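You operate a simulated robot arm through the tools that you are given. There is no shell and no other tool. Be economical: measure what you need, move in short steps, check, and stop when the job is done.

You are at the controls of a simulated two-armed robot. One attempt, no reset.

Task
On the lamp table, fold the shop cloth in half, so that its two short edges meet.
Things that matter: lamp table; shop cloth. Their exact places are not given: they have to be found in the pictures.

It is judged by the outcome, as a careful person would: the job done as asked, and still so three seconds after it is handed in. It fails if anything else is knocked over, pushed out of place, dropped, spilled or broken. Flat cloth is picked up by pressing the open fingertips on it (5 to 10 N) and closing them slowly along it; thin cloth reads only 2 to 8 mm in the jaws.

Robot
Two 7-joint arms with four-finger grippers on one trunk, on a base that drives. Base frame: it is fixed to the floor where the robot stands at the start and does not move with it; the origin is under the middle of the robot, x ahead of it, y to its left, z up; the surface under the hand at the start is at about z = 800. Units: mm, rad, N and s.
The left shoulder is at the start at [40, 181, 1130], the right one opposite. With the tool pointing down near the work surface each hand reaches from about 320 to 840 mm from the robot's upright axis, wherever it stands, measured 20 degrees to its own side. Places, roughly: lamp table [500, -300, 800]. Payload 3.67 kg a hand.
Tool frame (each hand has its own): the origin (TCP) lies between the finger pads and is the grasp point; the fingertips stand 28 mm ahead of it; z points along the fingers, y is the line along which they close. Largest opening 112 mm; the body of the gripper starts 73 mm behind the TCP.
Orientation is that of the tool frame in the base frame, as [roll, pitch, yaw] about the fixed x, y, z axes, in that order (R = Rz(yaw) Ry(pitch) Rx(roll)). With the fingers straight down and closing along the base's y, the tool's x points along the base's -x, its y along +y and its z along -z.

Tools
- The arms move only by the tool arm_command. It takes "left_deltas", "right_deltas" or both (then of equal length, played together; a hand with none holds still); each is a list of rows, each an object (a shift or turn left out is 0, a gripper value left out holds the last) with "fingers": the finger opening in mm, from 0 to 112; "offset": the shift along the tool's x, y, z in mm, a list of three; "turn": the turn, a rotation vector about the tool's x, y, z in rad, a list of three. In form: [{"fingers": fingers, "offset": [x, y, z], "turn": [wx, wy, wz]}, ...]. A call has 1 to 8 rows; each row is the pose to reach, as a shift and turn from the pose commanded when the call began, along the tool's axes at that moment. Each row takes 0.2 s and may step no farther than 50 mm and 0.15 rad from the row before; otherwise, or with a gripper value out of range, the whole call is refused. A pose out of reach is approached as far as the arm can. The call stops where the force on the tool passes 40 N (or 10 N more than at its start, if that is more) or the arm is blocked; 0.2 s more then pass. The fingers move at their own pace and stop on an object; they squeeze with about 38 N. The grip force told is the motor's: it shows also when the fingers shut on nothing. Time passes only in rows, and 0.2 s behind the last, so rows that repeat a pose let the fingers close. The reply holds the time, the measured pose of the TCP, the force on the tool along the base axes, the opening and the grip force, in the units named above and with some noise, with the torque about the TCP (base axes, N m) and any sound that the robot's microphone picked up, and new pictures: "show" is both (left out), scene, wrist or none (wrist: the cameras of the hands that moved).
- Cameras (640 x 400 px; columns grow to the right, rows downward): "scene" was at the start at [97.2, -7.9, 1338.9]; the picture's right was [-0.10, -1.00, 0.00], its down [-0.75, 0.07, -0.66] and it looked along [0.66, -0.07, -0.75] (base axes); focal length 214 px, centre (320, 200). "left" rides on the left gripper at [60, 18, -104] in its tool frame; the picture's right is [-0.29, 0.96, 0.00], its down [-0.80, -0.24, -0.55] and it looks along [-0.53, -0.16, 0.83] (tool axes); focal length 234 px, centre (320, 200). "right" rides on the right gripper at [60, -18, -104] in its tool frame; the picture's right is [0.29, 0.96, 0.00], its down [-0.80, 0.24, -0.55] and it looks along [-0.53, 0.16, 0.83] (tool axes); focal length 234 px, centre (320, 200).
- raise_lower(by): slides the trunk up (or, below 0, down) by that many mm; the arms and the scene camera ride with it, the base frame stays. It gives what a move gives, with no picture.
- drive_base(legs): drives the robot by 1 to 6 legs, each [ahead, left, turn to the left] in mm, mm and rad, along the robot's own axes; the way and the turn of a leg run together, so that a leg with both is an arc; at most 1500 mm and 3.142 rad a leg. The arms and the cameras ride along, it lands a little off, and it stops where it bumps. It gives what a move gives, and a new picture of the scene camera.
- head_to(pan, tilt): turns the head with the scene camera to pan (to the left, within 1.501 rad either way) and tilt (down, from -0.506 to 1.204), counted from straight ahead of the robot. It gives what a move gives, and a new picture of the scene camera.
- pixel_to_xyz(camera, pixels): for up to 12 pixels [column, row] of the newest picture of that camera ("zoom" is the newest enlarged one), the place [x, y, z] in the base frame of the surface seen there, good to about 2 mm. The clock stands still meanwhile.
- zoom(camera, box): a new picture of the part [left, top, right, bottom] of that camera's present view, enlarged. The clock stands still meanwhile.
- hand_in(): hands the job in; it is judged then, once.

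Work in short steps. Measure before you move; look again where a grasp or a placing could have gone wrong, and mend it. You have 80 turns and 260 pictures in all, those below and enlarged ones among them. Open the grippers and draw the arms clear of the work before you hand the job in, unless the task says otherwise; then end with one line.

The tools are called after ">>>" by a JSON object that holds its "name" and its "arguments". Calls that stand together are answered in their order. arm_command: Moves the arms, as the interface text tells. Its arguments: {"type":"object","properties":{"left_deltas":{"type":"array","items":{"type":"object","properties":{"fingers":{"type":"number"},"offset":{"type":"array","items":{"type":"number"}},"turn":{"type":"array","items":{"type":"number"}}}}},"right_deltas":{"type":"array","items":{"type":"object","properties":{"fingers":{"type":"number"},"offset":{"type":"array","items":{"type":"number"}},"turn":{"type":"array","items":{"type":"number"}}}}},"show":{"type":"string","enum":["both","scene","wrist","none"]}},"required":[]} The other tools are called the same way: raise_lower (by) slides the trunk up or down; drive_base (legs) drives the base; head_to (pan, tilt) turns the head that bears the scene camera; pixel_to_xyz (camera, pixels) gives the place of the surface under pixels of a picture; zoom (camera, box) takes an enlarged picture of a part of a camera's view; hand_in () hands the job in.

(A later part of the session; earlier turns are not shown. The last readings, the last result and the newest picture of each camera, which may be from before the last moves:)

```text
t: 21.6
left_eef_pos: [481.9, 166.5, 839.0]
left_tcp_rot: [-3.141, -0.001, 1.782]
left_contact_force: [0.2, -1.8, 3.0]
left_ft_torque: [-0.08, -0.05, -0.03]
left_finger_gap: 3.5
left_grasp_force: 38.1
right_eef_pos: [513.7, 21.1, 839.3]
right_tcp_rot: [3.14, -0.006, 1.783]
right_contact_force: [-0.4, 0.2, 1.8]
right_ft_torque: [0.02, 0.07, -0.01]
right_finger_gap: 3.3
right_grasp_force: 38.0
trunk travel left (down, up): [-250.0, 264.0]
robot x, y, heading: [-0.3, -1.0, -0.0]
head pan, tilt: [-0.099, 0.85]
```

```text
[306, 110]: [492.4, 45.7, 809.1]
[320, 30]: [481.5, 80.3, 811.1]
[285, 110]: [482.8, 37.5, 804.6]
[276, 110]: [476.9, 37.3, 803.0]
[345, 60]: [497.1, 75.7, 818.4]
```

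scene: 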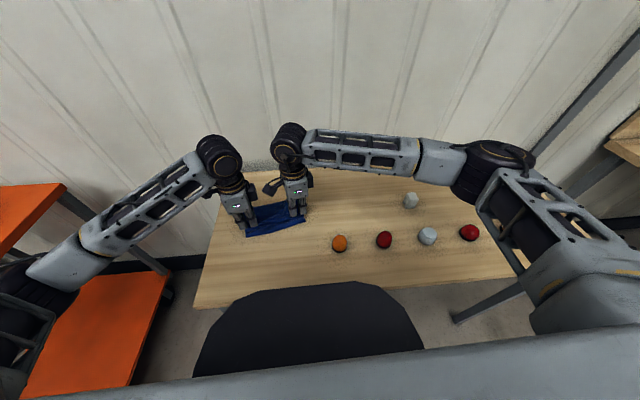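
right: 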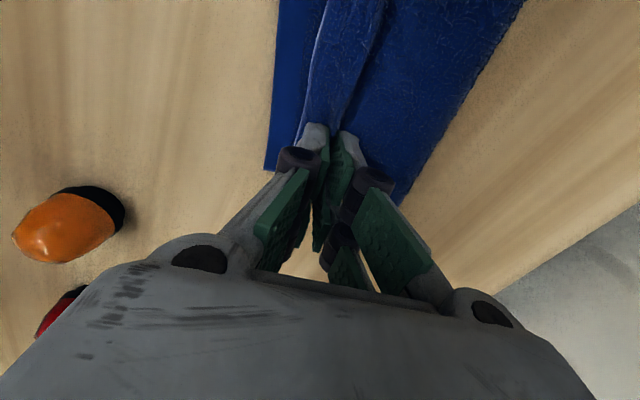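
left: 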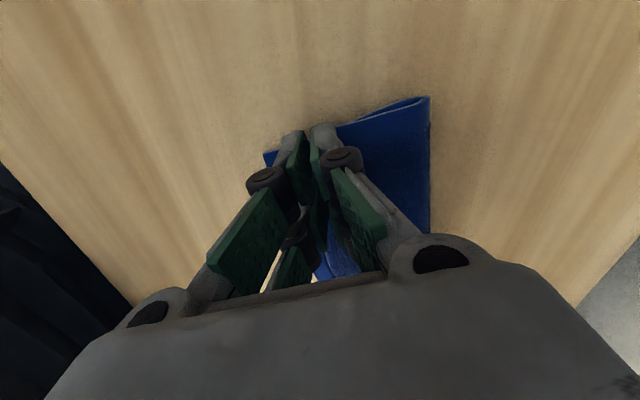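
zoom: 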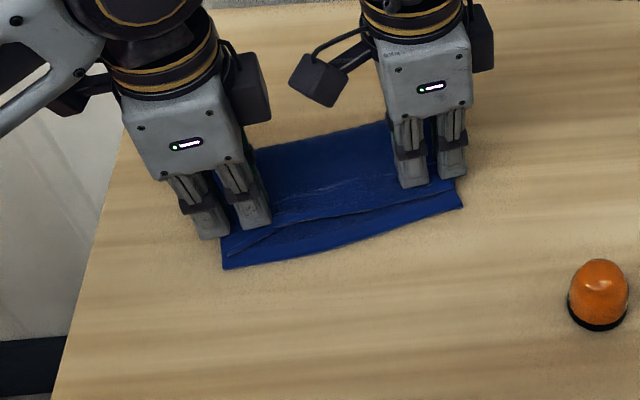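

The tag edge is about 15 mm short, and the ruck should give back about 12 mm on release. I ease both hands 5 mm further toward the robot, then open them slowly just to the ruck width.

>>> {"name": "arm_command", "arguments": {"left_deltas": [{"offset": [0, -1, -3]}, {"offset": [0, -5, -3]}, {"offset": [0, -5, 1]}, {"offset": [0, -5, 1], "fingers": 8}, {"offset": [0, -5, 1], "fingers": 14}, {"offset": [0, -5, 1], "fingers": 20}, {"offset": [0, -5, 1], "fingers": 26}, {"offset": [0, -5, 1], "fingers": 28}], "right_deltas": [{"offset": [0, -1, -3]}, {"offset": [0, -5, -3]}, {"offset": [0, -5, 1]}, {"offset": [0, -5, 1], "fingers": 8}, {"offset": [0, -5, 1], "fingers": 14}, {"offset": [0, -5, 1], "fingers": 20}, {"offset": [0, -5, 1], "fingers": 26}, {"offset": [0, -5, 1], "fingers": 28}]}}

>>> {"name": "zoom", "arguments": {"camera": "scene", "box": [210, 170, 330, 270]}}

```text
t: 23.4
left_eef_pos: [474.6, 164.9, 838.1]
left_tcp_rot: [3.142, 0.0, 1.783]
left_contact_force: [0.8, 0.0, 0.2]
left_ft_torque: [0.0, 0.04, -0.01]
left_finger_gap: 27.7
left_grasp_force: 0.0
right_eef_pos: [509.9, 19.6, 836.8]
right_tcp_rot: [3.141, -0.006, 1.781]
right_contact_force: [1.0, 0.5, 2.2]
right_ft_torque: [-0.01, -0.01, -0.02]
right_finger_gap: 27.7
right_grasp_force: 0.0
trunk travel left (down, up): [-250.0, 264.0]
robot x, y, heading: [2.3, 1.7, 0.004]
head pan, tilt: [-0.099, 0.85]
```

scene: 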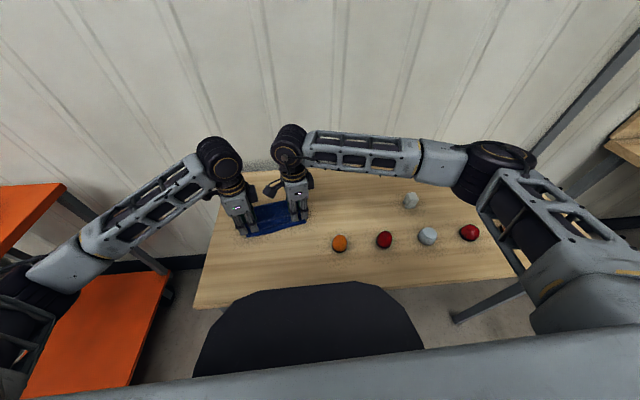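
right: 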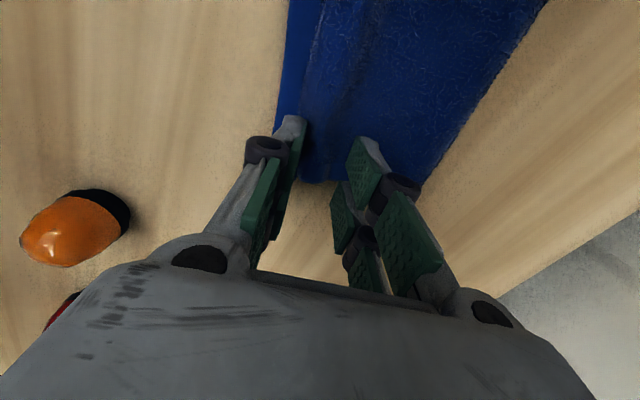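
left: 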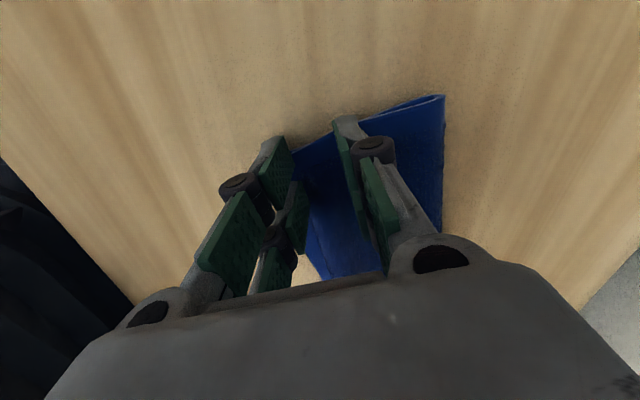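

```text
4.00 times, centred on (270, 220) of scene
```

zoom: 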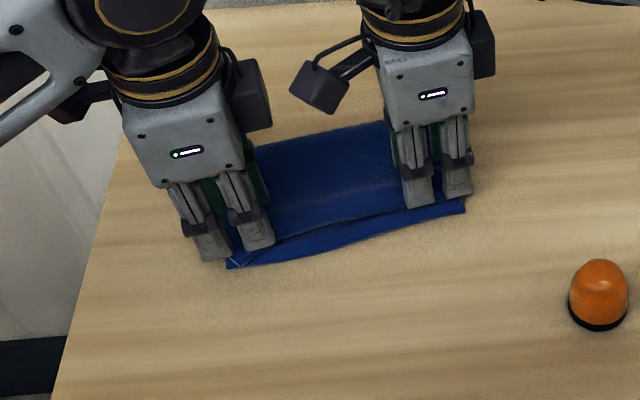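

Released, and the ruck has mostly flattened. I raise both hands straight up 80 mm to see the result.

>>> {"name": "arm_command", "arguments": {"left_deltas": [{"offset": [0, 0, -5]}, {"offset": [0, 0, -20]}, {"offset": [0, 0, -40]}, {"offset": [0, 0, -60]}, {"offset": [0, 0, -90]}], "right_deltas": [{"offset": [0, 0, -5]}, {"offset": [0, 0, -20]}, {"offset": [0, 0, -40]}, {"offset": [0, 0, -60]}, {"offset": [0, 0, -90]}]}}

>>> {"name": "zoom", "arguments": {"camera": "scene", "box": [210, 160, 330, 260]}}

```text
t: 24.6
left_eef_pos: [476.4, 164.6, 928.2]
left_tcp_rot: [-3.141, 0.001, 1.783]
left_contact_force: [0.5, -0.4, 0.7]
left_ft_torque: [0.0, 0.02, -0.02]
left_finger_gap: 28.0
left_grasp_force: 0.1
right_eef_pos: [507.4, 18.9, 929.1]
right_tcp_rot: [3.14, -0.005, 1.781]
right_contact_force: [-0.2, 0.4, -0.4]
right_ft_torque: [0.0, -0.03, 0.02]
right_finger_gap: 28.2
right_grasp_force: 0.0
trunk travel left (down, up): [-250.0, 264.0]
robot x, y, heading: [-1.0, -0.6, 0.002]
head pan, tilt: [-0.099, 0.85]
```

scene: 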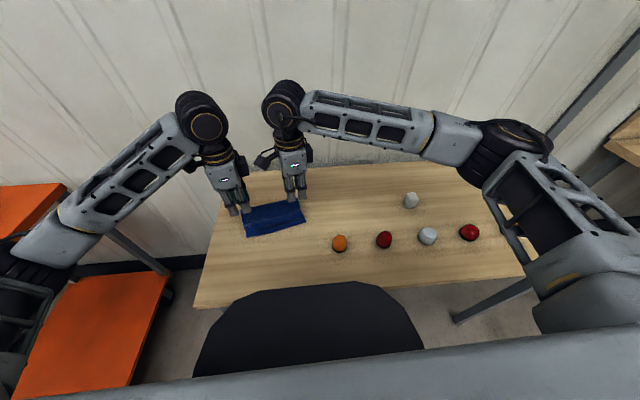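
right: 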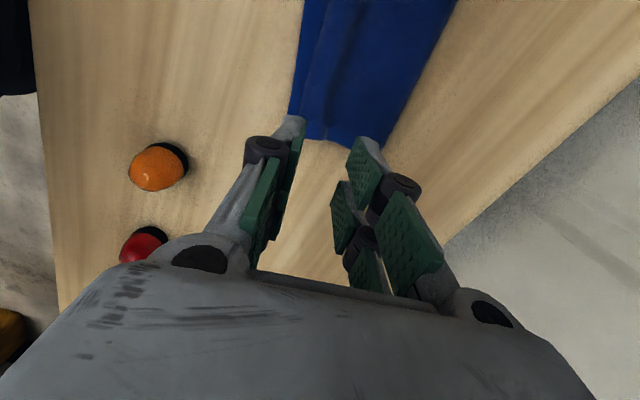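
left: 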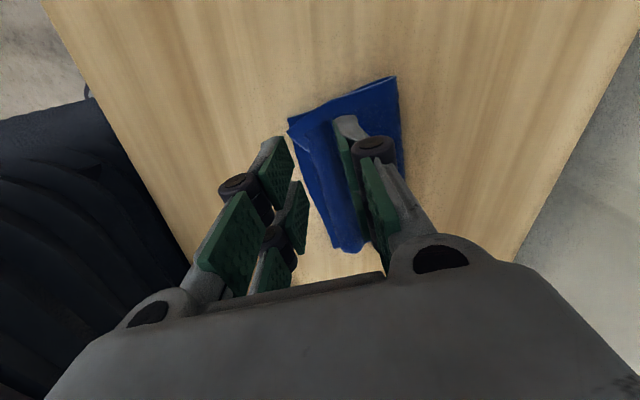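

```text
4.00 times, centred on (270, 210) of scene
```

zoom: 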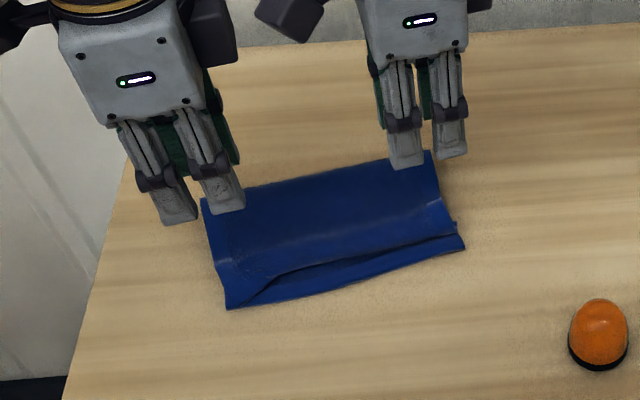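

Mostly folded; the top edge is short of the bottom edge in the middle and on the right. I draw the hands apart for an unobstructed view.

>>> {"name": "arm_command", "arguments": {"left_deltas": [{"offset": [30, 0, -20]}, {"offset": [70, 0, -30]}, {"offset": [110, 0, -30]}, {"offset": [140, 0, -30]}], "right_deltas": [{"offset": [-30, 0, -20]}, {"offset": [-70, 0, -30]}, {"offset": [-110, 0, -30]}, {"offset": [-140, 0, -30]}], "show": "none"}}

>>> {"name": "zoom", "arguments": {"camera": "scene", "box": [220, 180, 330, 250]}}

>>> {"name": "zoom", "arguments": {"camera": "left", "box": [160, 100, 640, 400]}}

```text
t: 25.6
left_eef_pos: [445.5, 302.4, 958.3]
left_tcp_rot: [-3.141, 0.0, 1.781]
left_contact_force: [-0.6, -0.2, 0.2]
left_ft_torque: [-0.03, -0.03, -0.01]
left_finger_gap: 27.9
left_grasp_force: 0.0
right_eef_pos: [537.1, -117.1, 956.2]
right_tcp_rot: [3.138, -0.006, 1.782]
right_contact_force: [-0.6, 1.0, 0.9]
right_ft_torque: [0.01, -0.02, 0.01]
right_finger_gap: 27.9
right_grasp_force: 0.1
trunk travel left (down, up): [-250.0, 264.0]
robot x, y, heading: [-0.1, -1.9, 0.002]
head pan, tilt: [-0.099, 0.85]
```

```text
5.71 times, centred on (275, 215) of scene
```

zoom: 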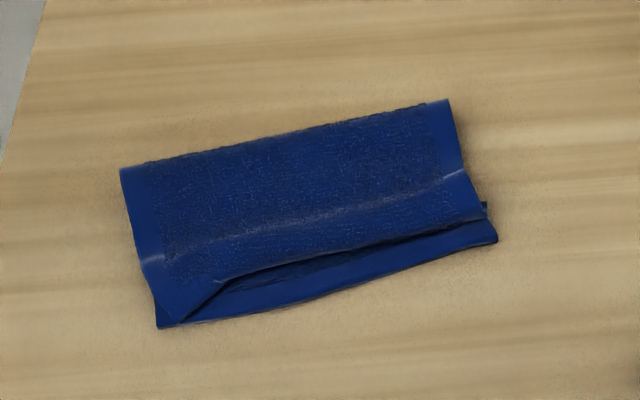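

```text
1.33 times, centred on (400, 250) of left
```

zoom: 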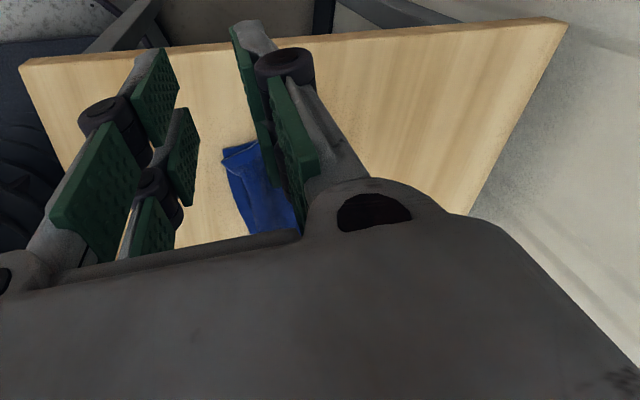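

The top layer's near hem may be tucked under between (220,285) and (480,215) in the zoom. I take heights across it to tell.

>>> {"name": "pixel_to_xyz", "arguments": {"camera": "scene", "pixels": [[275, 215], [275, 222], [275, 225], [275, 227], [275, 229], [275, 231], [275, 233], [300, 214], [300, 217], [300, 219], [300, 221], [300, 223]]}}

>>> {"name": "zoom", "arguments": {"camera": "scene", "box": [244, 212, 308, 240]}}

```text
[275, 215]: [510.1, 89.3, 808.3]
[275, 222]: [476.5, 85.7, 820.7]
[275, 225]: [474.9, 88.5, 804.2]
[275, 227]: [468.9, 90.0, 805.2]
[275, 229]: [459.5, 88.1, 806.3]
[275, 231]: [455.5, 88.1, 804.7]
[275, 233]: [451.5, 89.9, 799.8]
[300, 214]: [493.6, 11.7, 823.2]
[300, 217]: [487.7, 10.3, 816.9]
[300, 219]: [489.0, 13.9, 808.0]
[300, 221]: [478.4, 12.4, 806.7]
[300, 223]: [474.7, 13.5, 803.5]
```

```text
10.00 times, centred on (276, 226) of scene
```

zoom: 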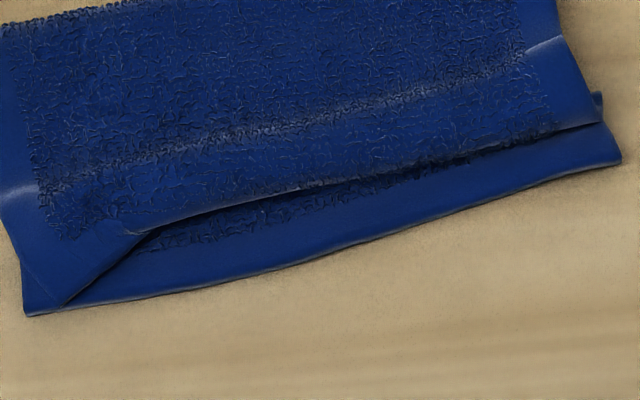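

The near hem of the top layer (z≈820) is curled under except at the left corner. I'll regrip the top layer, hang the cloth again, lay it flat, and refold with a smaller tag. First I go over the top layer with the fingers at 20 mm.

>>> {"name": "arm_command", "arguments": {"left_deltas": [{"offset": [-40, 5, 0], "fingers": 20}, {"offset": [-80, 10, 0]}, {"offset": [-120, 16, 10]}, {"offset": [-139.8, 16.1, 35]}, {"offset": [-139.8, 16.1, 65]}, {"offset": [-139.8, 16.1, 90]}, {"offset": [-139.8, 16.1, 108]}], "right_deltas": [{"offset": [40, 5, 0], "fingers": 20}, {"offset": [80, 10, 0]}, {"offset": [120, 14, 10]}, {"offset": [136.6, 13.9, 35]}, {"offset": [136.6, 13.9, 65]}, {"offset": [136.6, 13.9, 90]}, {"offset": [136.6, 13.9, 106]}], "show": "wrist"}}

```text
t: 27.2
left_eef_pos: [491.7, 169.0, 849.6]
left_tcp_rot: [3.14, -0.001, 1.781]
left_contact_force: [0.0, -0.3, 0.1]
left_ft_torque: [0.01, -0.03, 0.03]
left_finger_gap: 20.0
left_grasp_force: 0.1
right_eef_pos: [522.3, 17.7, 849.7]
right_tcp_rot: [3.141, -0.005, 1.782]
right_contact_force: [0.4, -0.3, 0.2]
right_ft_torque: [0.02, -0.03, -0.01]
right_finger_gap: 20.3
right_grasp_force: 0.0
trunk travel left (down, up): [-250.0, 264.0]
robot x, y, heading: [-1.9, 1.2, 0.002]
head pan, tilt: [-0.099, 0.85]
```

right: 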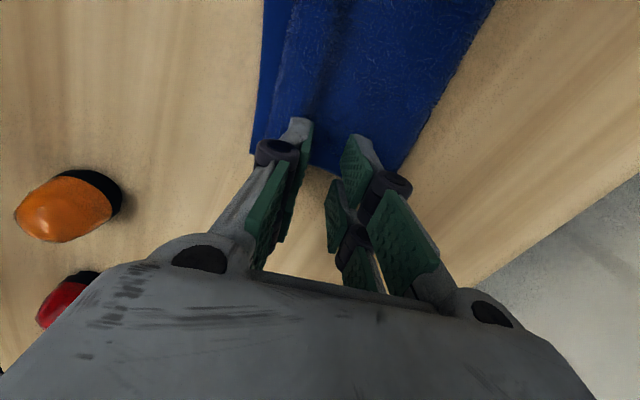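
left: 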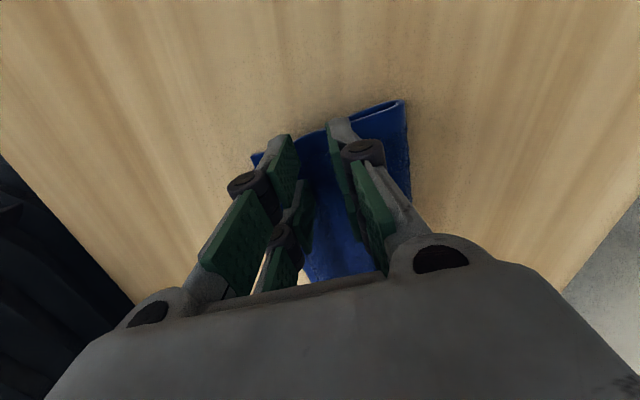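

The fingers straddle the top layer just behind the rolled hem. I lower in small steps for light contact.

>>> {"name": "arm_command", "arguments": {"left_deltas": [{"offset": [0, 0, 6]}, {"offset": [0, 0, 11]}, {"offset": [0, 0, 13]}, {"offset": [0, 0, 14]}], "right_deltas": [{"offset": [0, 0, 6]}, {"offset": [0, 0, 11]}, {"offset": [0, 0, 13]}, {"offset": [0, 0, 14]}], "show": "none"}}

```text
t: 28.2
left_eef_pos: [490.7, 167.5, 835.9]
left_tcp_rot: [-3.14, 0.001, 1.781]
left_contact_force: [-0.7, -0.6, 2.6]
left_ft_torque: [-0.01, 0.0, 0.04]
left_finger_gap: 20.2
left_grasp_force: 0.1
right_eef_pos: [521.7, 17.9, 836.9]
right_tcp_rot: [3.141, -0.004, 1.781]
right_contact_force: [-0.1, 0.4, 1.2]
right_ft_torque: [0.02, 0.03, -0.01]
right_finger_gap: 20.2
right_grasp_force: 0.1
trunk travel left (down, up): [-250.0, 264.0]
robot x, y, heading: [1.4, -1.7, -0.003]
head pan, tilt: [-0.099, 0.85]
```

Light contact of 1–3 N. I press slightly more, close slowly, and lift 10 mm to see whether only the top layer came.

>>> {"name": "arm_command", "arguments": {"left_deltas": [{"offset": [0, 0, 0.5]}, {"offset": [0, 0, 0.5], "fingers": 14}, {"offset": [0, 0, 0.5], "fingers": 9}, {"offset": [0, 0, 0.5], "fingers": 4}, {"offset": [0, 0, 0.5], "fingers": 0}, {"offset": [0, 0, 0.5]}, {"offset": [0, 0, -5]}, {"offset": [0, 0, -12]}], "right_deltas": [{"offset": [0, 0, 1.2]}, {"offset": [0, 0, 1.2], "fingers": 14}, {"offset": [0, 0, 1.2], "fingers": 9}, {"offset": [0, 0, 1.2], "fingers": 4}, {"offset": [0, 0, 1.2], "fingers": 0}, {"offset": [0, 0, 1.2]}, {"offset": [0, 0, -5]}, {"offset": [0, 0, -12]}], "show": "wrist"}}

>>> {"name": "zoom", "arguments": {"camera": "scene", "box": [210, 170, 330, 270]}}

```text
t: 30.0
left_eef_pos: [491.5, 168.8, 847.3]
left_tcp_rot: [3.141, -0.001, 1.782]
left_contact_force: [0.2, -0.6, -0.2]
left_ft_torque: [0.04, -0.03, 0.01]
left_finger_gap: 3.4
left_grasp_force: 38.0
right_eef_pos: [521.7, 18.5, 849.0]
right_tcp_rot: [3.14, -0.004, 1.783]
right_contact_force: [0.8, 1.1, -0.4]
right_ft_torque: [0.0, 0.0, 0.02]
right_finger_gap: 2.9
right_grasp_force: 38.0
trunk travel left (down, up): [-250.0, 264.0]
robot x, y, heading: [-2.4, 1.2, -0.0]
head pan, tilt: [-0.099, 0.85]
```

right: 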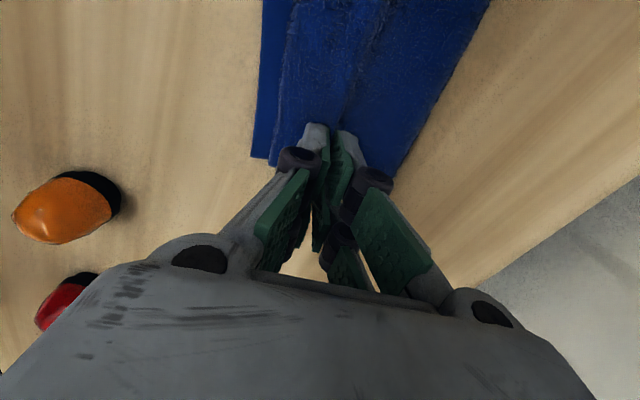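
left: 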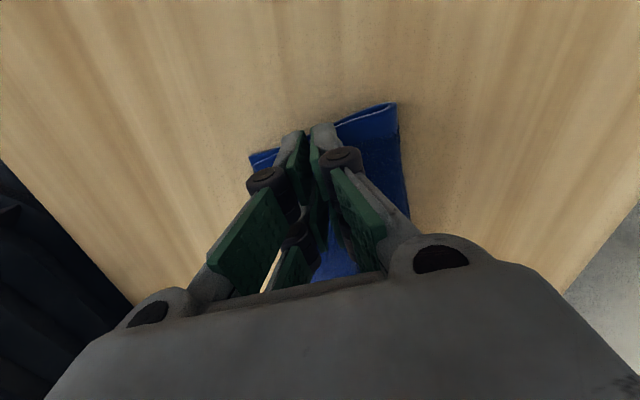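

```text
4.00 times, centred on (270, 220) of scene
```

zoom: 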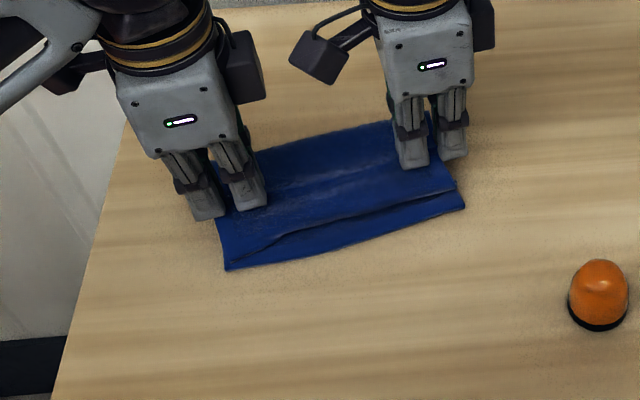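

Only the top layer was picked up (3.4 and 2.9 mm). I lift another 35 mm and see whether the hem drops free.

>>> {"name": "arm_command", "arguments": {"left_deltas": [{"offset": [0, 0, -9]}, {"offset": [0, 0, -18]}, {"offset": [0, 0, -27]}, {"offset": [0, 0, -35]}], "right_deltas": [{"offset": [0, 0, -9]}, {"offset": [0, 0, -18]}, {"offset": [0, 0, -27]}, {"offset": [0, 0, -35]}], "show": "wrist"}}

>>> {"name": "zoom", "arguments": {"camera": "scene", "box": [220, 170, 320, 250]}}

```text
t: 31.0
left_eef_pos: [492.4, 168.1, 883.5]
left_tcp_rot: [3.141, 0.0, 1.782]
left_contact_force: [-0.6, -0.2, 0.4]
left_ft_torque: [-0.02, -0.02, 0.01]
left_finger_gap: 3.3
left_grasp_force: 38.3
right_eef_pos: [522.8, 17.8, 884.6]
right_tcp_rot: [3.141, -0.006, 1.782]
right_contact_force: [-0.2, -0.4, 0.3]
right_ft_torque: [0.0, 0.05, 0.01]
right_finger_gap: 3.1
right_grasp_force: 38.1
trunk travel left (down, up): [-250.0, 264.0]
robot x, y, heading: [-3.0, 1.1, -0.003]
head pan, tilt: [-0.099, 0.85]
```

right: 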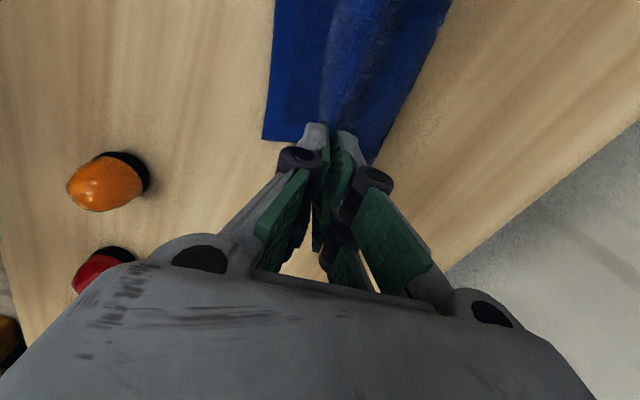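
left: 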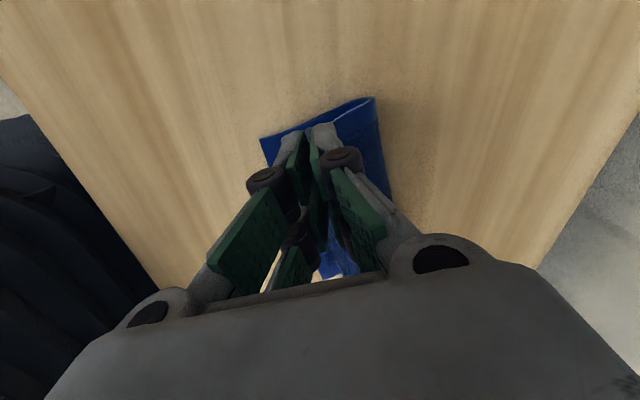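

```text
5.00 times, centred on (270, 210) of scene
```

zoom: 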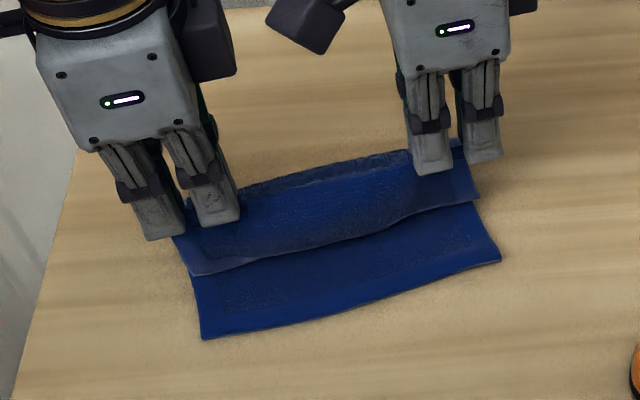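

The hem has dropped free and hangs straight. I lower while moving away from the robot so the tag lays flat outward, then release. After that I can regrip right at its edge with a small pinch and carry it back to the bottom edge.

>>> {"name": "arm_command", "arguments": {"left_deltas": [{"offset": [0, 2, 8]}, {"offset": [0, 8, 16]}, {"offset": [0.3, 16, 24]}, {"offset": [0.4, 24, 32]}, {"offset": [0.5, 30, 38]}, {"offset": [0.6, 34, 43]}], "right_deltas": [{"offset": [0, 2, 8]}, {"offset": [0, 8, 16]}, {"offset": [0.3, 16, 24]}, {"offset": [0.4, 24, 32]}, {"offset": [0.5, 30, 38]}, {"offset": [0.6, 34, 43]}], "show": "wrist"}}

>>> {"name": "zoom", "arguments": {"camera": "scene", "box": [220, 170, 320, 250]}}

```text
t: 32.4
left_eef_pos: [525.4, 176.5, 838.5]
left_tcp_rot: [3.142, 0.0, 1.782]
left_contact_force: [-0.3, 0.4, -0.4]
left_ft_torque: [-0.04, -0.02, -0.03]
left_finger_gap: 3.2
left_grasp_force: 38.0
right_eef_pos: [555.7, 26.3, 841.4]
right_tcp_rot: [3.141, -0.005, 1.781]
right_contact_force: [-0.3, 0.7, 0.3]
right_ft_torque: [-0.01, 0.04, 0.01]
right_finger_gap: 3.2
right_grasp_force: 37.6
trunk travel left (down, up): [-250.0, 264.0]
robot x, y, heading: [-1.1, 2.5, -0.0]
head pan, tilt: [-0.099, 0.85]
```

right: 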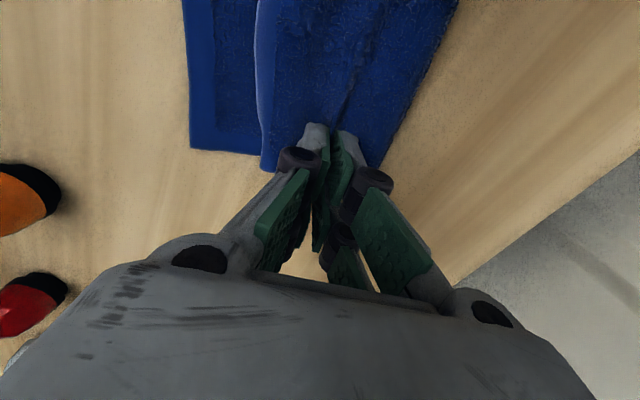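
left: 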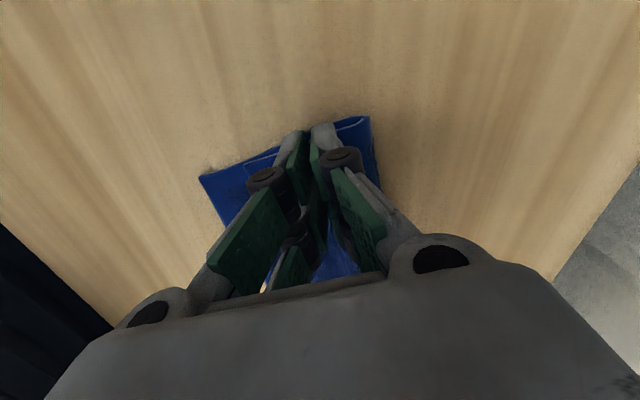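

```text
5.00 times, centred on (270, 210) of scene
```

zoom: 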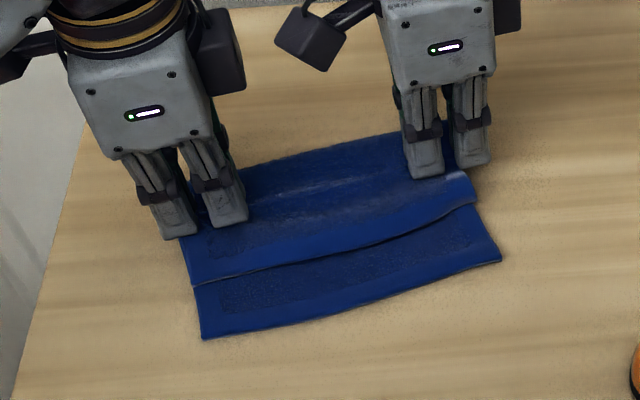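

The hem now lies facing up, its edge about 30 mm inside the bottom edge. I release, lift clear, and measure.

>>> {"name": "arm_command", "arguments": {"left_deltas": [{"offset": [0, 0, 0], "fingers": 10}, {"offset": [0, 0, 0], "fingers": 20}, {"offset": [0, 0, 0], "fingers": 26}, {"offset": [0, 0, -6]}, {"offset": [0, 0, -25]}, {"offset": [0, 10, -55]}], "right_deltas": [{"offset": [0, 0, 0], "fingers": 10}, {"offset": [0, 0, 0], "fingers": 20}, {"offset": [0, 0, 0], "fingers": 26}, {"offset": [0, 0, -6]}, {"offset": [0, 0, -25]}, {"offset": [0, 10, -55]}], "show": "wrist"}}

>>> {"name": "zoom", "arguments": {"camera": "scene", "box": [220, 170, 320, 250]}}

>>> {"name": "pixel_to_xyz", "arguments": {"camera": "zoom", "pixels": [[203, 335], [498, 260], [330, 310], [197, 285], [474, 204], [330, 252], [330, 262], [330, 245], [330, 230]]}}

```text
t: 33.8
left_eef_pos: [535.1, 178.9, 894.5]
left_tcp_rot: [-3.141, 0.0, 1.782]
left_contact_force: [0.2, -1.1, -0.4]
left_ft_torque: [0.02, 0.01, 0.0]
left_finger_gap: 25.9
left_grasp_force: 0.0
right_eef_pos: [564.8, 26.7, 896.1]
right_tcp_rot: [-3.141, -0.006, 1.781]
right_contact_force: [0.4, 0.1, 0.2]
right_ft_torque: [-0.02, -0.04, 0.02]
right_finger_gap: 25.9
right_grasp_force: 0.1
trunk travel left (down, up): [-250.0, 264.0]
robot x, y, heading: [3.3, -0.7, -0.001]
head pan, tilt: [-0.099, 0.85]
```

right: 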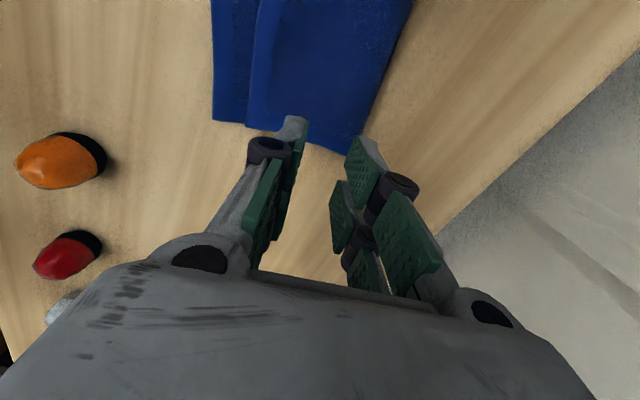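
left: 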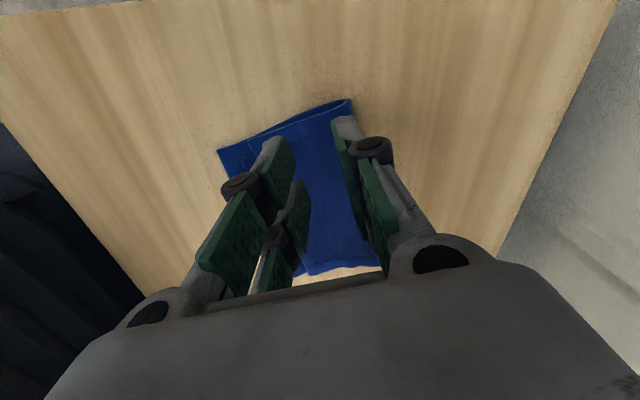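

```text
5.00 times, centred on (270, 210) of scene
```

zoom: 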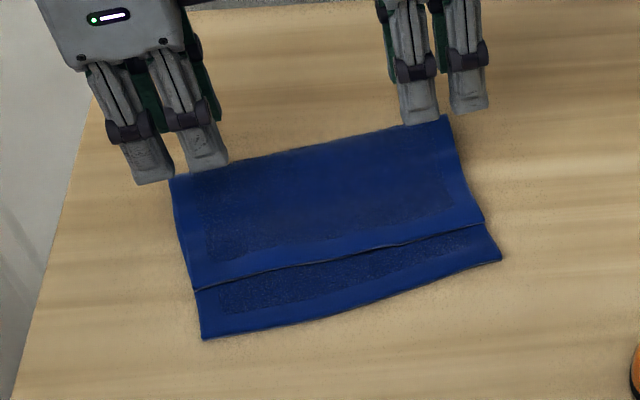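

```text
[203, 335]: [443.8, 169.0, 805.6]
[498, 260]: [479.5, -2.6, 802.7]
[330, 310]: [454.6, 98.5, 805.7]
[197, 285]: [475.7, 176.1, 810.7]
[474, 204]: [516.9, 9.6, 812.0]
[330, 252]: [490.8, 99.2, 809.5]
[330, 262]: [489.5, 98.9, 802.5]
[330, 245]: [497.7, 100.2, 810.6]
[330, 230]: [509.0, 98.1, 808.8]
```

Flat and tidy: the top edge now lies open, about 31 mm (left) to 25 mm (right) short of the bottom edge. I get the right top corner more precisely.

>>> {"name": "pixel_to_xyz", "arguments": {"camera": "zoom", "pixels": [[482, 220], [440, 230], [440, 238], [250, 275], [195, 287], [445, 119], [175, 180]]}}

>>> {"name": "pixel_to_xyz", "arguments": {"camera": "right", "pixels": [[249, 124], [252, 100], [214, 119], [262, 60]]}}

```text
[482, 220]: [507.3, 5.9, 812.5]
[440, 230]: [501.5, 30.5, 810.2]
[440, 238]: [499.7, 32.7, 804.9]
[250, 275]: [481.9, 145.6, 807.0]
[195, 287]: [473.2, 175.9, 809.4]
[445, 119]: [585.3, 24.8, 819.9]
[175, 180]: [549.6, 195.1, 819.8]
```

```text
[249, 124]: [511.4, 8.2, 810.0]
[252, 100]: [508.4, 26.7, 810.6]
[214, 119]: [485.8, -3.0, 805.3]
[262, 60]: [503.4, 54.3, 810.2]
```

The gap is about 28 mm on both sides, with the sides well aligned. I position for a small pinch, fingers at 14 mm and centred 18 mm in from the top edge.

>>> {"name": "arm_command", "arguments": {"left_deltas": [{"offset": [-0.6, -22, 5], "fingers": 14}, {"offset": [-0.6, -43, 20]}, {"offset": [-0.6, -43, 40]}, {"offset": [-0.6, -43, 53]}, {"offset": [-0.6, -43, 56.5]}], "right_deltas": [{"offset": [1, -22, 5], "fingers": 14}, {"offset": [2.7, -41.3, 20]}, {"offset": [2.7, -41.3, 40]}, {"offset": [2.7, -41.3, 55]}, {"offset": [2.7, -41.3, 58]}], "show": "wrist"}}

>>> {"name": "zoom", "arguments": {"camera": "scene", "box": [220, 170, 320, 250]}}

```text
t: 35.0
left_eef_pos: [494.1, 167.2, 838.3]
left_tcp_rot: [3.141, 0.002, 1.783]
left_contact_force: [0.8, 0.3, 0.1]
left_ft_torque: [0.01, -0.03, 0.02]
left_finger_gap: 14.2
left_grasp_force: 0.0
right_eef_pos: [524.6, 22.1, 838.4]
right_tcp_rot: [-3.141, -0.006, 1.782]
right_contact_force: [-0.4, -0.4, -0.2]
right_ft_torque: [0.0, -0.01, 0.05]
right_finger_gap: 14.2
right_grasp_force: 0.1
trunk travel left (down, up): [-250.0, 264.0]
robot x, y, heading: [1.0, -1.4, -0.002]
head pan, tilt: [-0.099, 0.85]
```

right: 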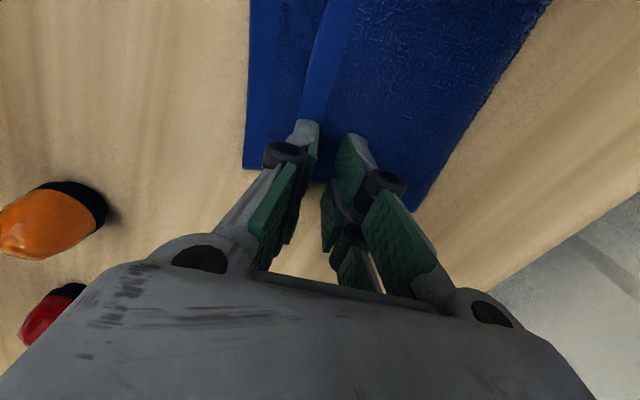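
left: 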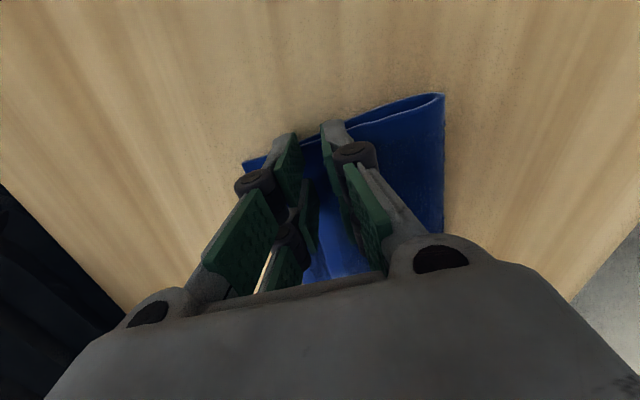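

```text
5.00 times, centred on (270, 210) of scene
```

zoom: 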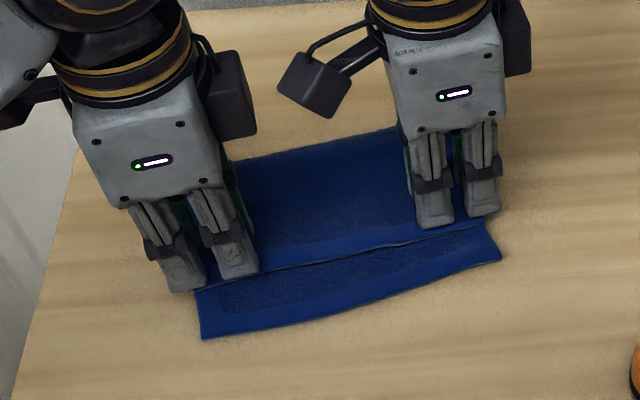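

The near fingers look right at the top edge, so I shift 3 mm inward and lower to light contact.

>>> {"name": "arm_command", "arguments": {"left_deltas": [{"offset": [0, 3, 0]}, {"offset": [0, 3, 2]}, {"offset": [0, 3, 3]}], "right_deltas": [{"offset": [0, 3, 0]}, {"offset": [0, 3, 2]}, {"offset": [0, 3, 3]}], "show": "none"}}

```text
t: 35.8
left_eef_pos: [496.6, 169.5, 834.9]
left_tcp_rot: [3.141, -0.001, 1.781]
left_contact_force: [0.4, -0.6, 1.5]
left_ft_torque: [0.02, -0.01, 0.01]
left_finger_gap: 14.0
left_grasp_force: 0.0
right_eef_pos: [527.9, 24.1, 835.5]
right_tcp_rot: [-3.141, -0.006, 1.782]
right_contact_force: [0.9, -0.3, -0.3]
right_ft_torque: [0.0, -0.03, 0.0]
right_finger_gap: 14.0
right_grasp_force: 0.1
trunk travel left (down, up): [-250.0, 264.0]
robot x, y, heading: [3.1, 1.7, -0.003]
head pan, tilt: [-0.099, 0.85]
```

A little more pressure, then I close slowly and lift 8 mm.

>>> {"name": "arm_command", "arguments": {"left_deltas": [{"offset": [0, 0, 1.5]}, {"offset": [0, 0, 1.5], "fingers": 10}, {"offset": [0, 0, 1.5], "fingers": 6}, {"offset": [0, 0, 1.5], "fingers": 3}, {"offset": [0, 0, 1.5], "fingers": 0}, {"offset": [0, 0, 1.5]}, {"offset": [0, 0, -3]}, {"offset": [0, 0, -8]}], "right_deltas": [{"offset": [0, 0, 2.3]}, {"offset": [0, 0, 2.3], "fingers": 10}, {"offset": [0, 0, 2.3], "fingers": 6}, {"offset": [0, 0, 2.3], "fingers": 3}, {"offset": [0, 0, 2.3], "fingers": 0}, {"offset": [0, 0, 2.3]}, {"offset": [0, 0, -3]}, {"offset": [0, 0, -8]}], "show": "wrist"}}

>>> {"name": "zoom", "arguments": {"camera": "scene", "box": [220, 170, 320, 250]}}

```text
t: 37.6
left_eef_pos: [496.6, 168.7, 842.4]
left_tcp_rot: [-3.139, 0.0, 1.782]
left_contact_force: [0.2, 0.1, 0.7]
left_ft_torque: [0.02, -0.02, -0.04]
left_finger_gap: 0.1
left_grasp_force: 36.1
right_eef_pos: [528.3, 23.4, 843.7]
right_tcp_rot: [3.141, -0.005, 1.78]
right_contact_force: [0.1, 0.4, -0.3]
right_ft_torque: [0.02, 0.01, -0.02]
right_finger_gap: 0.0
right_grasp_force: 35.4
trunk travel left (down, up): [-250.0, 264.0]
robot x, y, heading: [1.2, -4.1, -0.006]
head pan, tilt: [-0.099, 0.85]
```

right: 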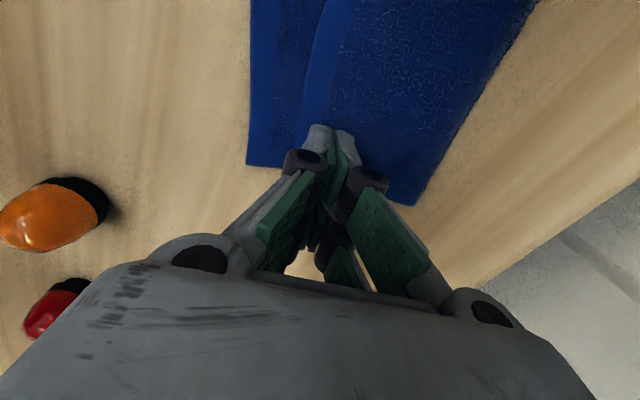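
left: 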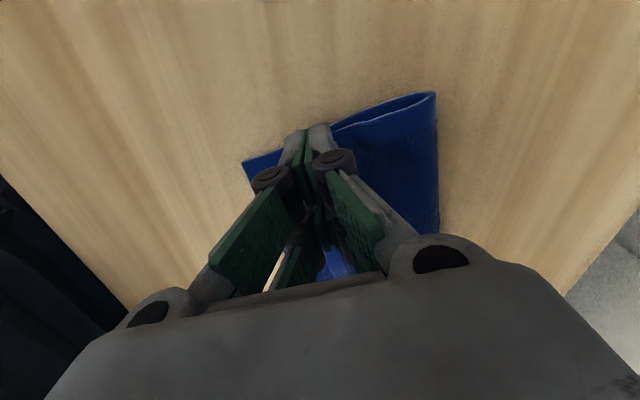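

```text
5.00 times, centred on (270, 210) of scene
```

zoom: 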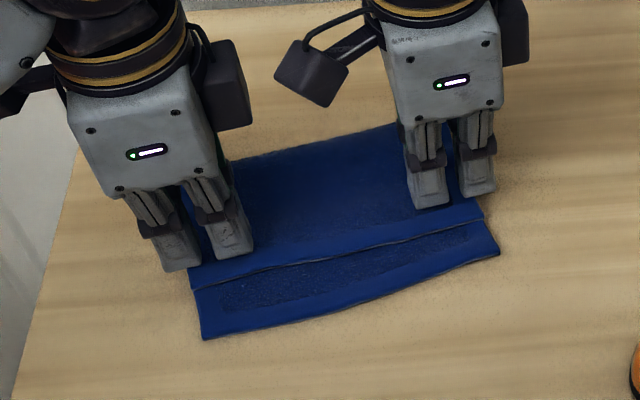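

Both closed on nothing (gap 0). I reopen to 18 mm and press harder, toward 5 N.

>>> {"name": "arm_command", "arguments": {"left_deltas": [{"offset": [0, 0, -3], "fingers": 18}, {"offset": [0, 0, 0]}, {"offset": [0, 0, 5]}, {"offset": [0, 0, 9]}, {"offset": [0, 0, 10.5]}], "right_deltas": [{"offset": [0, 0, -3], "fingers": 18}, {"offset": [0, 0, 0]}, {"offset": [0, 0, 5]}, {"offset": [0, 0, 9]}, {"offset": [0, 0, 11.5]}], "show": "none"}}

```text
t: 38.8
left_eef_pos: [496.0, 169.3, 833.1]
left_tcp_rot: [3.139, 0.001, 1.782]
left_contact_force: [1.4, 0.2, 4.3]
left_ft_torque: [-0.02, -0.03, 0.0]
left_finger_gap: 17.5
left_grasp_force: 0.0
right_eef_pos: [527.6, 22.4, 833.4]
right_tcp_rot: [3.141, -0.007, 1.782]
right_contact_force: [0.6, 0.6, 9.0]
right_ft_torque: [0.1, 0.0, 0.02]
right_finger_gap: 17.6
right_grasp_force: 0.2
trunk travel left (down, up): [-250.0, 264.0]
robot x, y, heading: [-0.6, -2.3, 0.0]
head pan, tilt: [-0.099, 0.85]
```

Left 4 N, right 9 N. I nudge the left down 0.7 mm and the right up 0.7, then close and lift 8 mm.

>>> {"name": "arm_command", "arguments": {"left_deltas": [{"offset": [0, 0, 0.7]}, {"offset": [0, 0, 0.7], "fingers": 13}, {"offset": [0, 0, 0.7], "fingers": 9}, {"offset": [0, 0, 0.7], "fingers": 5}, {"offset": [0, 0, 0.7], "fingers": 0}, {"offset": [0, 0, 0.7]}, {"offset": [0, 0, -4]}, {"offset": [0, 0, -9]}], "right_deltas": [{"offset": [0, 0, -0.7]}, {"offset": [0, 0, -0.7], "fingers": 13}, {"offset": [0, 0, -0.7], "fingers": 9}, {"offset": [0, 0, -0.7], "fingers": 5}, {"offset": [0, 0, -0.7], "fingers": 0}, {"offset": [0, 0, -0.7]}, {"offset": [0, 0, -4]}, {"offset": [0, 0, -9]}], "show": "wrist"}}

>>> {"name": "zoom", "arguments": {"camera": "scene", "box": [220, 170, 320, 250]}}

```text
t: 40.6
left_eef_pos: [495.8, 169.5, 840.2]
left_tcp_rot: [-3.14, -0.001, 1.782]
left_contact_force: [0.7, -1.5, 0.5]
left_ft_torque: [-0.02, 0.01, -0.02]
left_finger_gap: 4.2
left_grasp_force: 38.2
right_eef_pos: [526.6, 24.0, 840.7]
right_tcp_rot: [-3.141, -0.006, 1.782]
right_contact_force: [-1.0, 1.2, 0.0]
right_ft_torque: [0.07, 0.0, 0.0]
right_finger_gap: 4.4
right_grasp_force: 37.7
trunk travel left (down, up): [-250.0, 264.0]
robot x, y, heading: [1.3, -1.5, -0.003]
head pan, tilt: [-0.099, 0.85]
```

right: 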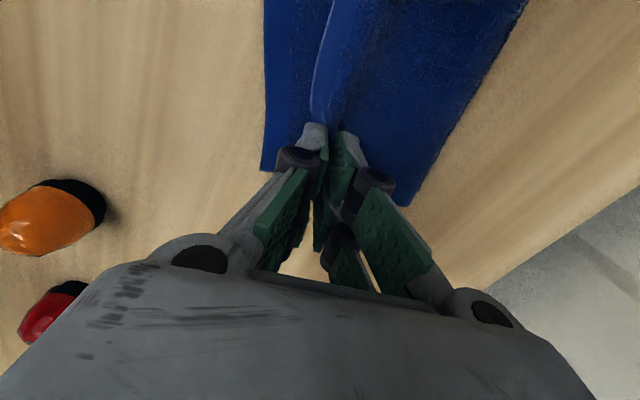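
left: 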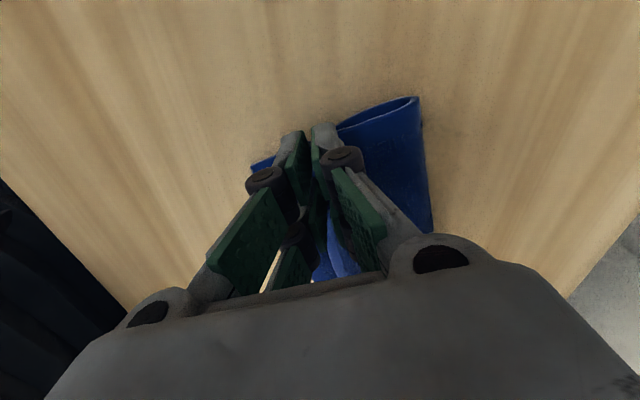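

```text
5.00 times, centred on (270, 210) of scene
```

zoom: 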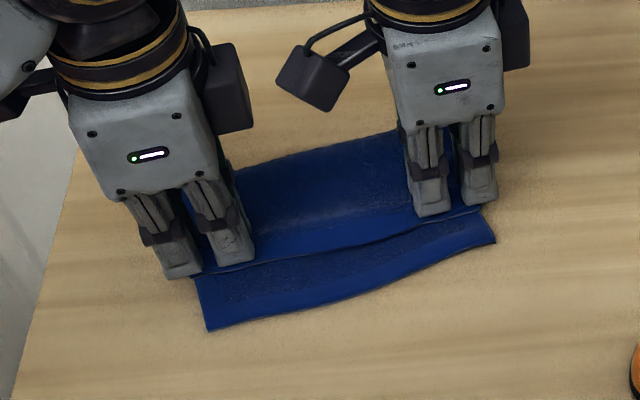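

The grips read 4.2 and 4.4 mm, and the bottom layer's corners shifted up a bit, so I may have caught some of the lower layer. I lift 20 mm more to check.

>>> {"name": "arm_command", "arguments": {"left_deltas": [{"offset": [0, 0, -8]}, {"offset": [0, 0, -16]}, {"offset": [0, 0, -22]}], "right_deltas": [{"offset": [0, 0, -8]}, {"offset": [0, 0, -16]}, {"offset": [0, 0, -22]}], "show": "wrist"}}

>>> {"name": "zoom", "arguments": {"camera": "scene", "box": [220, 170, 320, 250]}}

```text
t: 41.4
left_eef_pos: [495.1, 168.8, 862.3]
left_tcp_rot: [-3.14, -0.001, 1.781]
left_contact_force: [-0.1, -1.4, 0.3]
left_ft_torque: [-0.02, -0.02, 0.0]
left_finger_gap: 4.4
left_grasp_force: 37.9
right_eef_pos: [527.7, 23.4, 863.0]
right_tcp_rot: [3.141, -0.006, 1.783]
right_contact_force: [-0.3, 0.6, -0.7]
right_ft_torque: [0.01, 0.03, 0.03]
right_finger_gap: 4.4
right_grasp_force: 38.3
trunk travel left (down, up): [-250.0, 264.0]
robot x, y, heading: [-0.6, 1.8, 0.002]
head pan, tilt: [-0.099, 0.85]
```

right: 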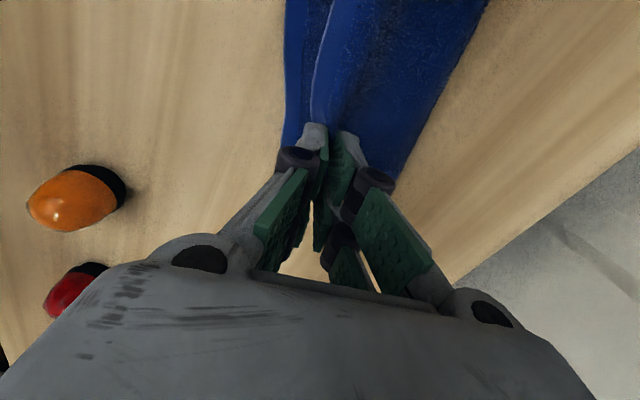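
left: 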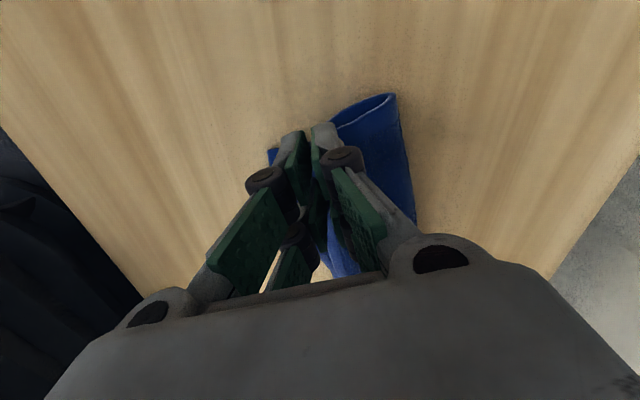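

```text
5.00 times, centred on (270, 210) of scene
```

zoom: 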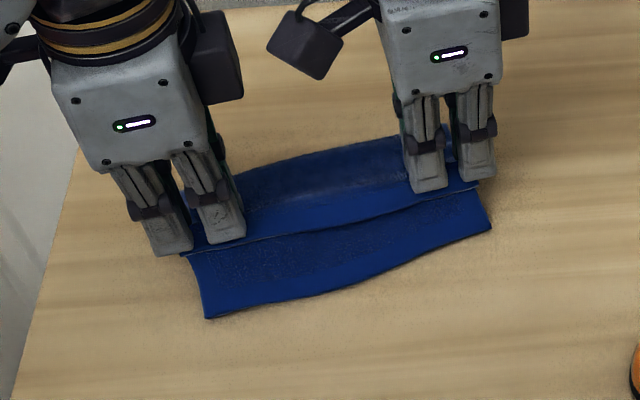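

Both layers came up. I set it back down exactly where it was, release, and reopen.

>>> {"name": "arm_command", "arguments": {"left_deltas": [{"offset": [0, 0, 10]}, {"offset": [0, 0, 20]}, {"offset": [0, 0, 27]}, {"offset": [0, 0, 27], "fingers": 8}, {"offset": [0, 0, 27], "fingers": 16}, {"offset": [0, 0, 27], "fingers": 22}, {"offset": [0, 0, 20]}, {"offset": [0, 0, -10]}], "right_deltas": [{"offset": [0, 0, 10]}, {"offset": [0, 0, 20]}, {"offset": [0, 0, 27]}, {"offset": [0, 0, 27], "fingers": 8}, {"offset": [0, 0, 27], "fingers": 16}, {"offset": [0, 0, 27], "fingers": 22}, {"offset": [0, 0, 20]}, {"offset": [0, 0, -10]}], "show": "wrist"}}

>>> {"name": "zoom", "arguments": {"camera": "scene", "box": [220, 170, 320, 250]}}

>>> {"name": "pixel_to_xyz", "arguments": {"camera": "zoom", "pixels": [[205, 325], [330, 300], [330, 243], [330, 225]]}}

```text
t: 43.2
left_eef_pos: [493.2, 169.3, 873.7]
left_tcp_rot: [-3.141, 0.0, 1.781]
left_contact_force: [-0.3, -0.3, 0.3]
left_ft_torque: [0.01, 0.01, 0.0]
left_finger_gap: 22.0
left_grasp_force: 0.0
right_eef_pos: [527.9, 23.4, 873.3]
right_tcp_rot: [3.141, -0.004, 1.782]
right_contact_force: [-1.3, -0.9, 0.4]
right_ft_torque: [0.02, -0.01, -0.01]
right_finger_gap: 22.3
right_grasp_force: 0.0
trunk travel left (down, up): [-250.0, 264.0]
robot x, y, heading: [3.1, -2.3, 0.004]
head pan, tilt: [-0.099, 0.85]
```

right: 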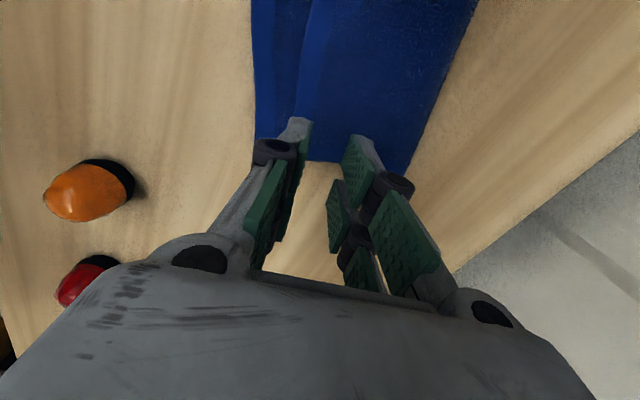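
left: 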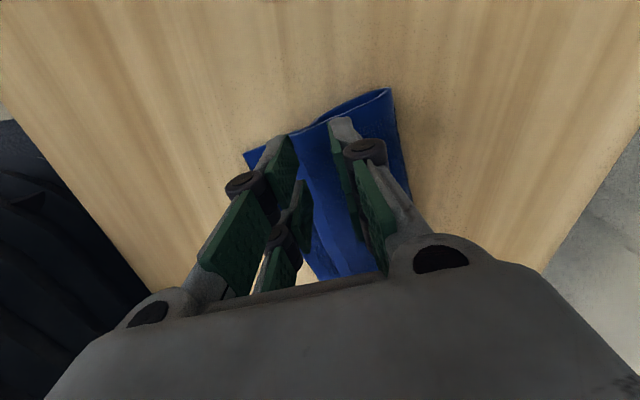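

```text
5.00 times, centred on (270, 210) of scene
```

zoom: 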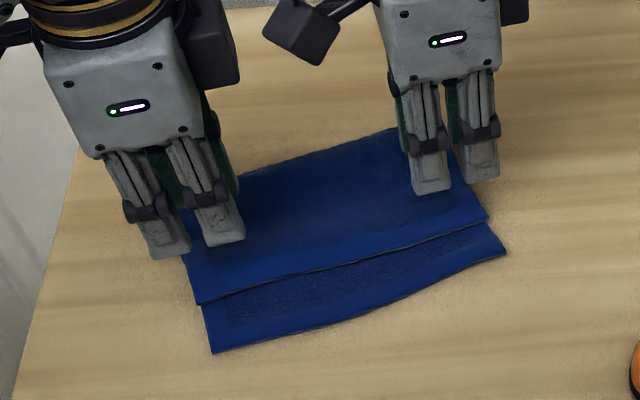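

```text
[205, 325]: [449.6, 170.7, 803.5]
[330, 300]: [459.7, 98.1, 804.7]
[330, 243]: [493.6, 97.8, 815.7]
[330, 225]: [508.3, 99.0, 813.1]
```

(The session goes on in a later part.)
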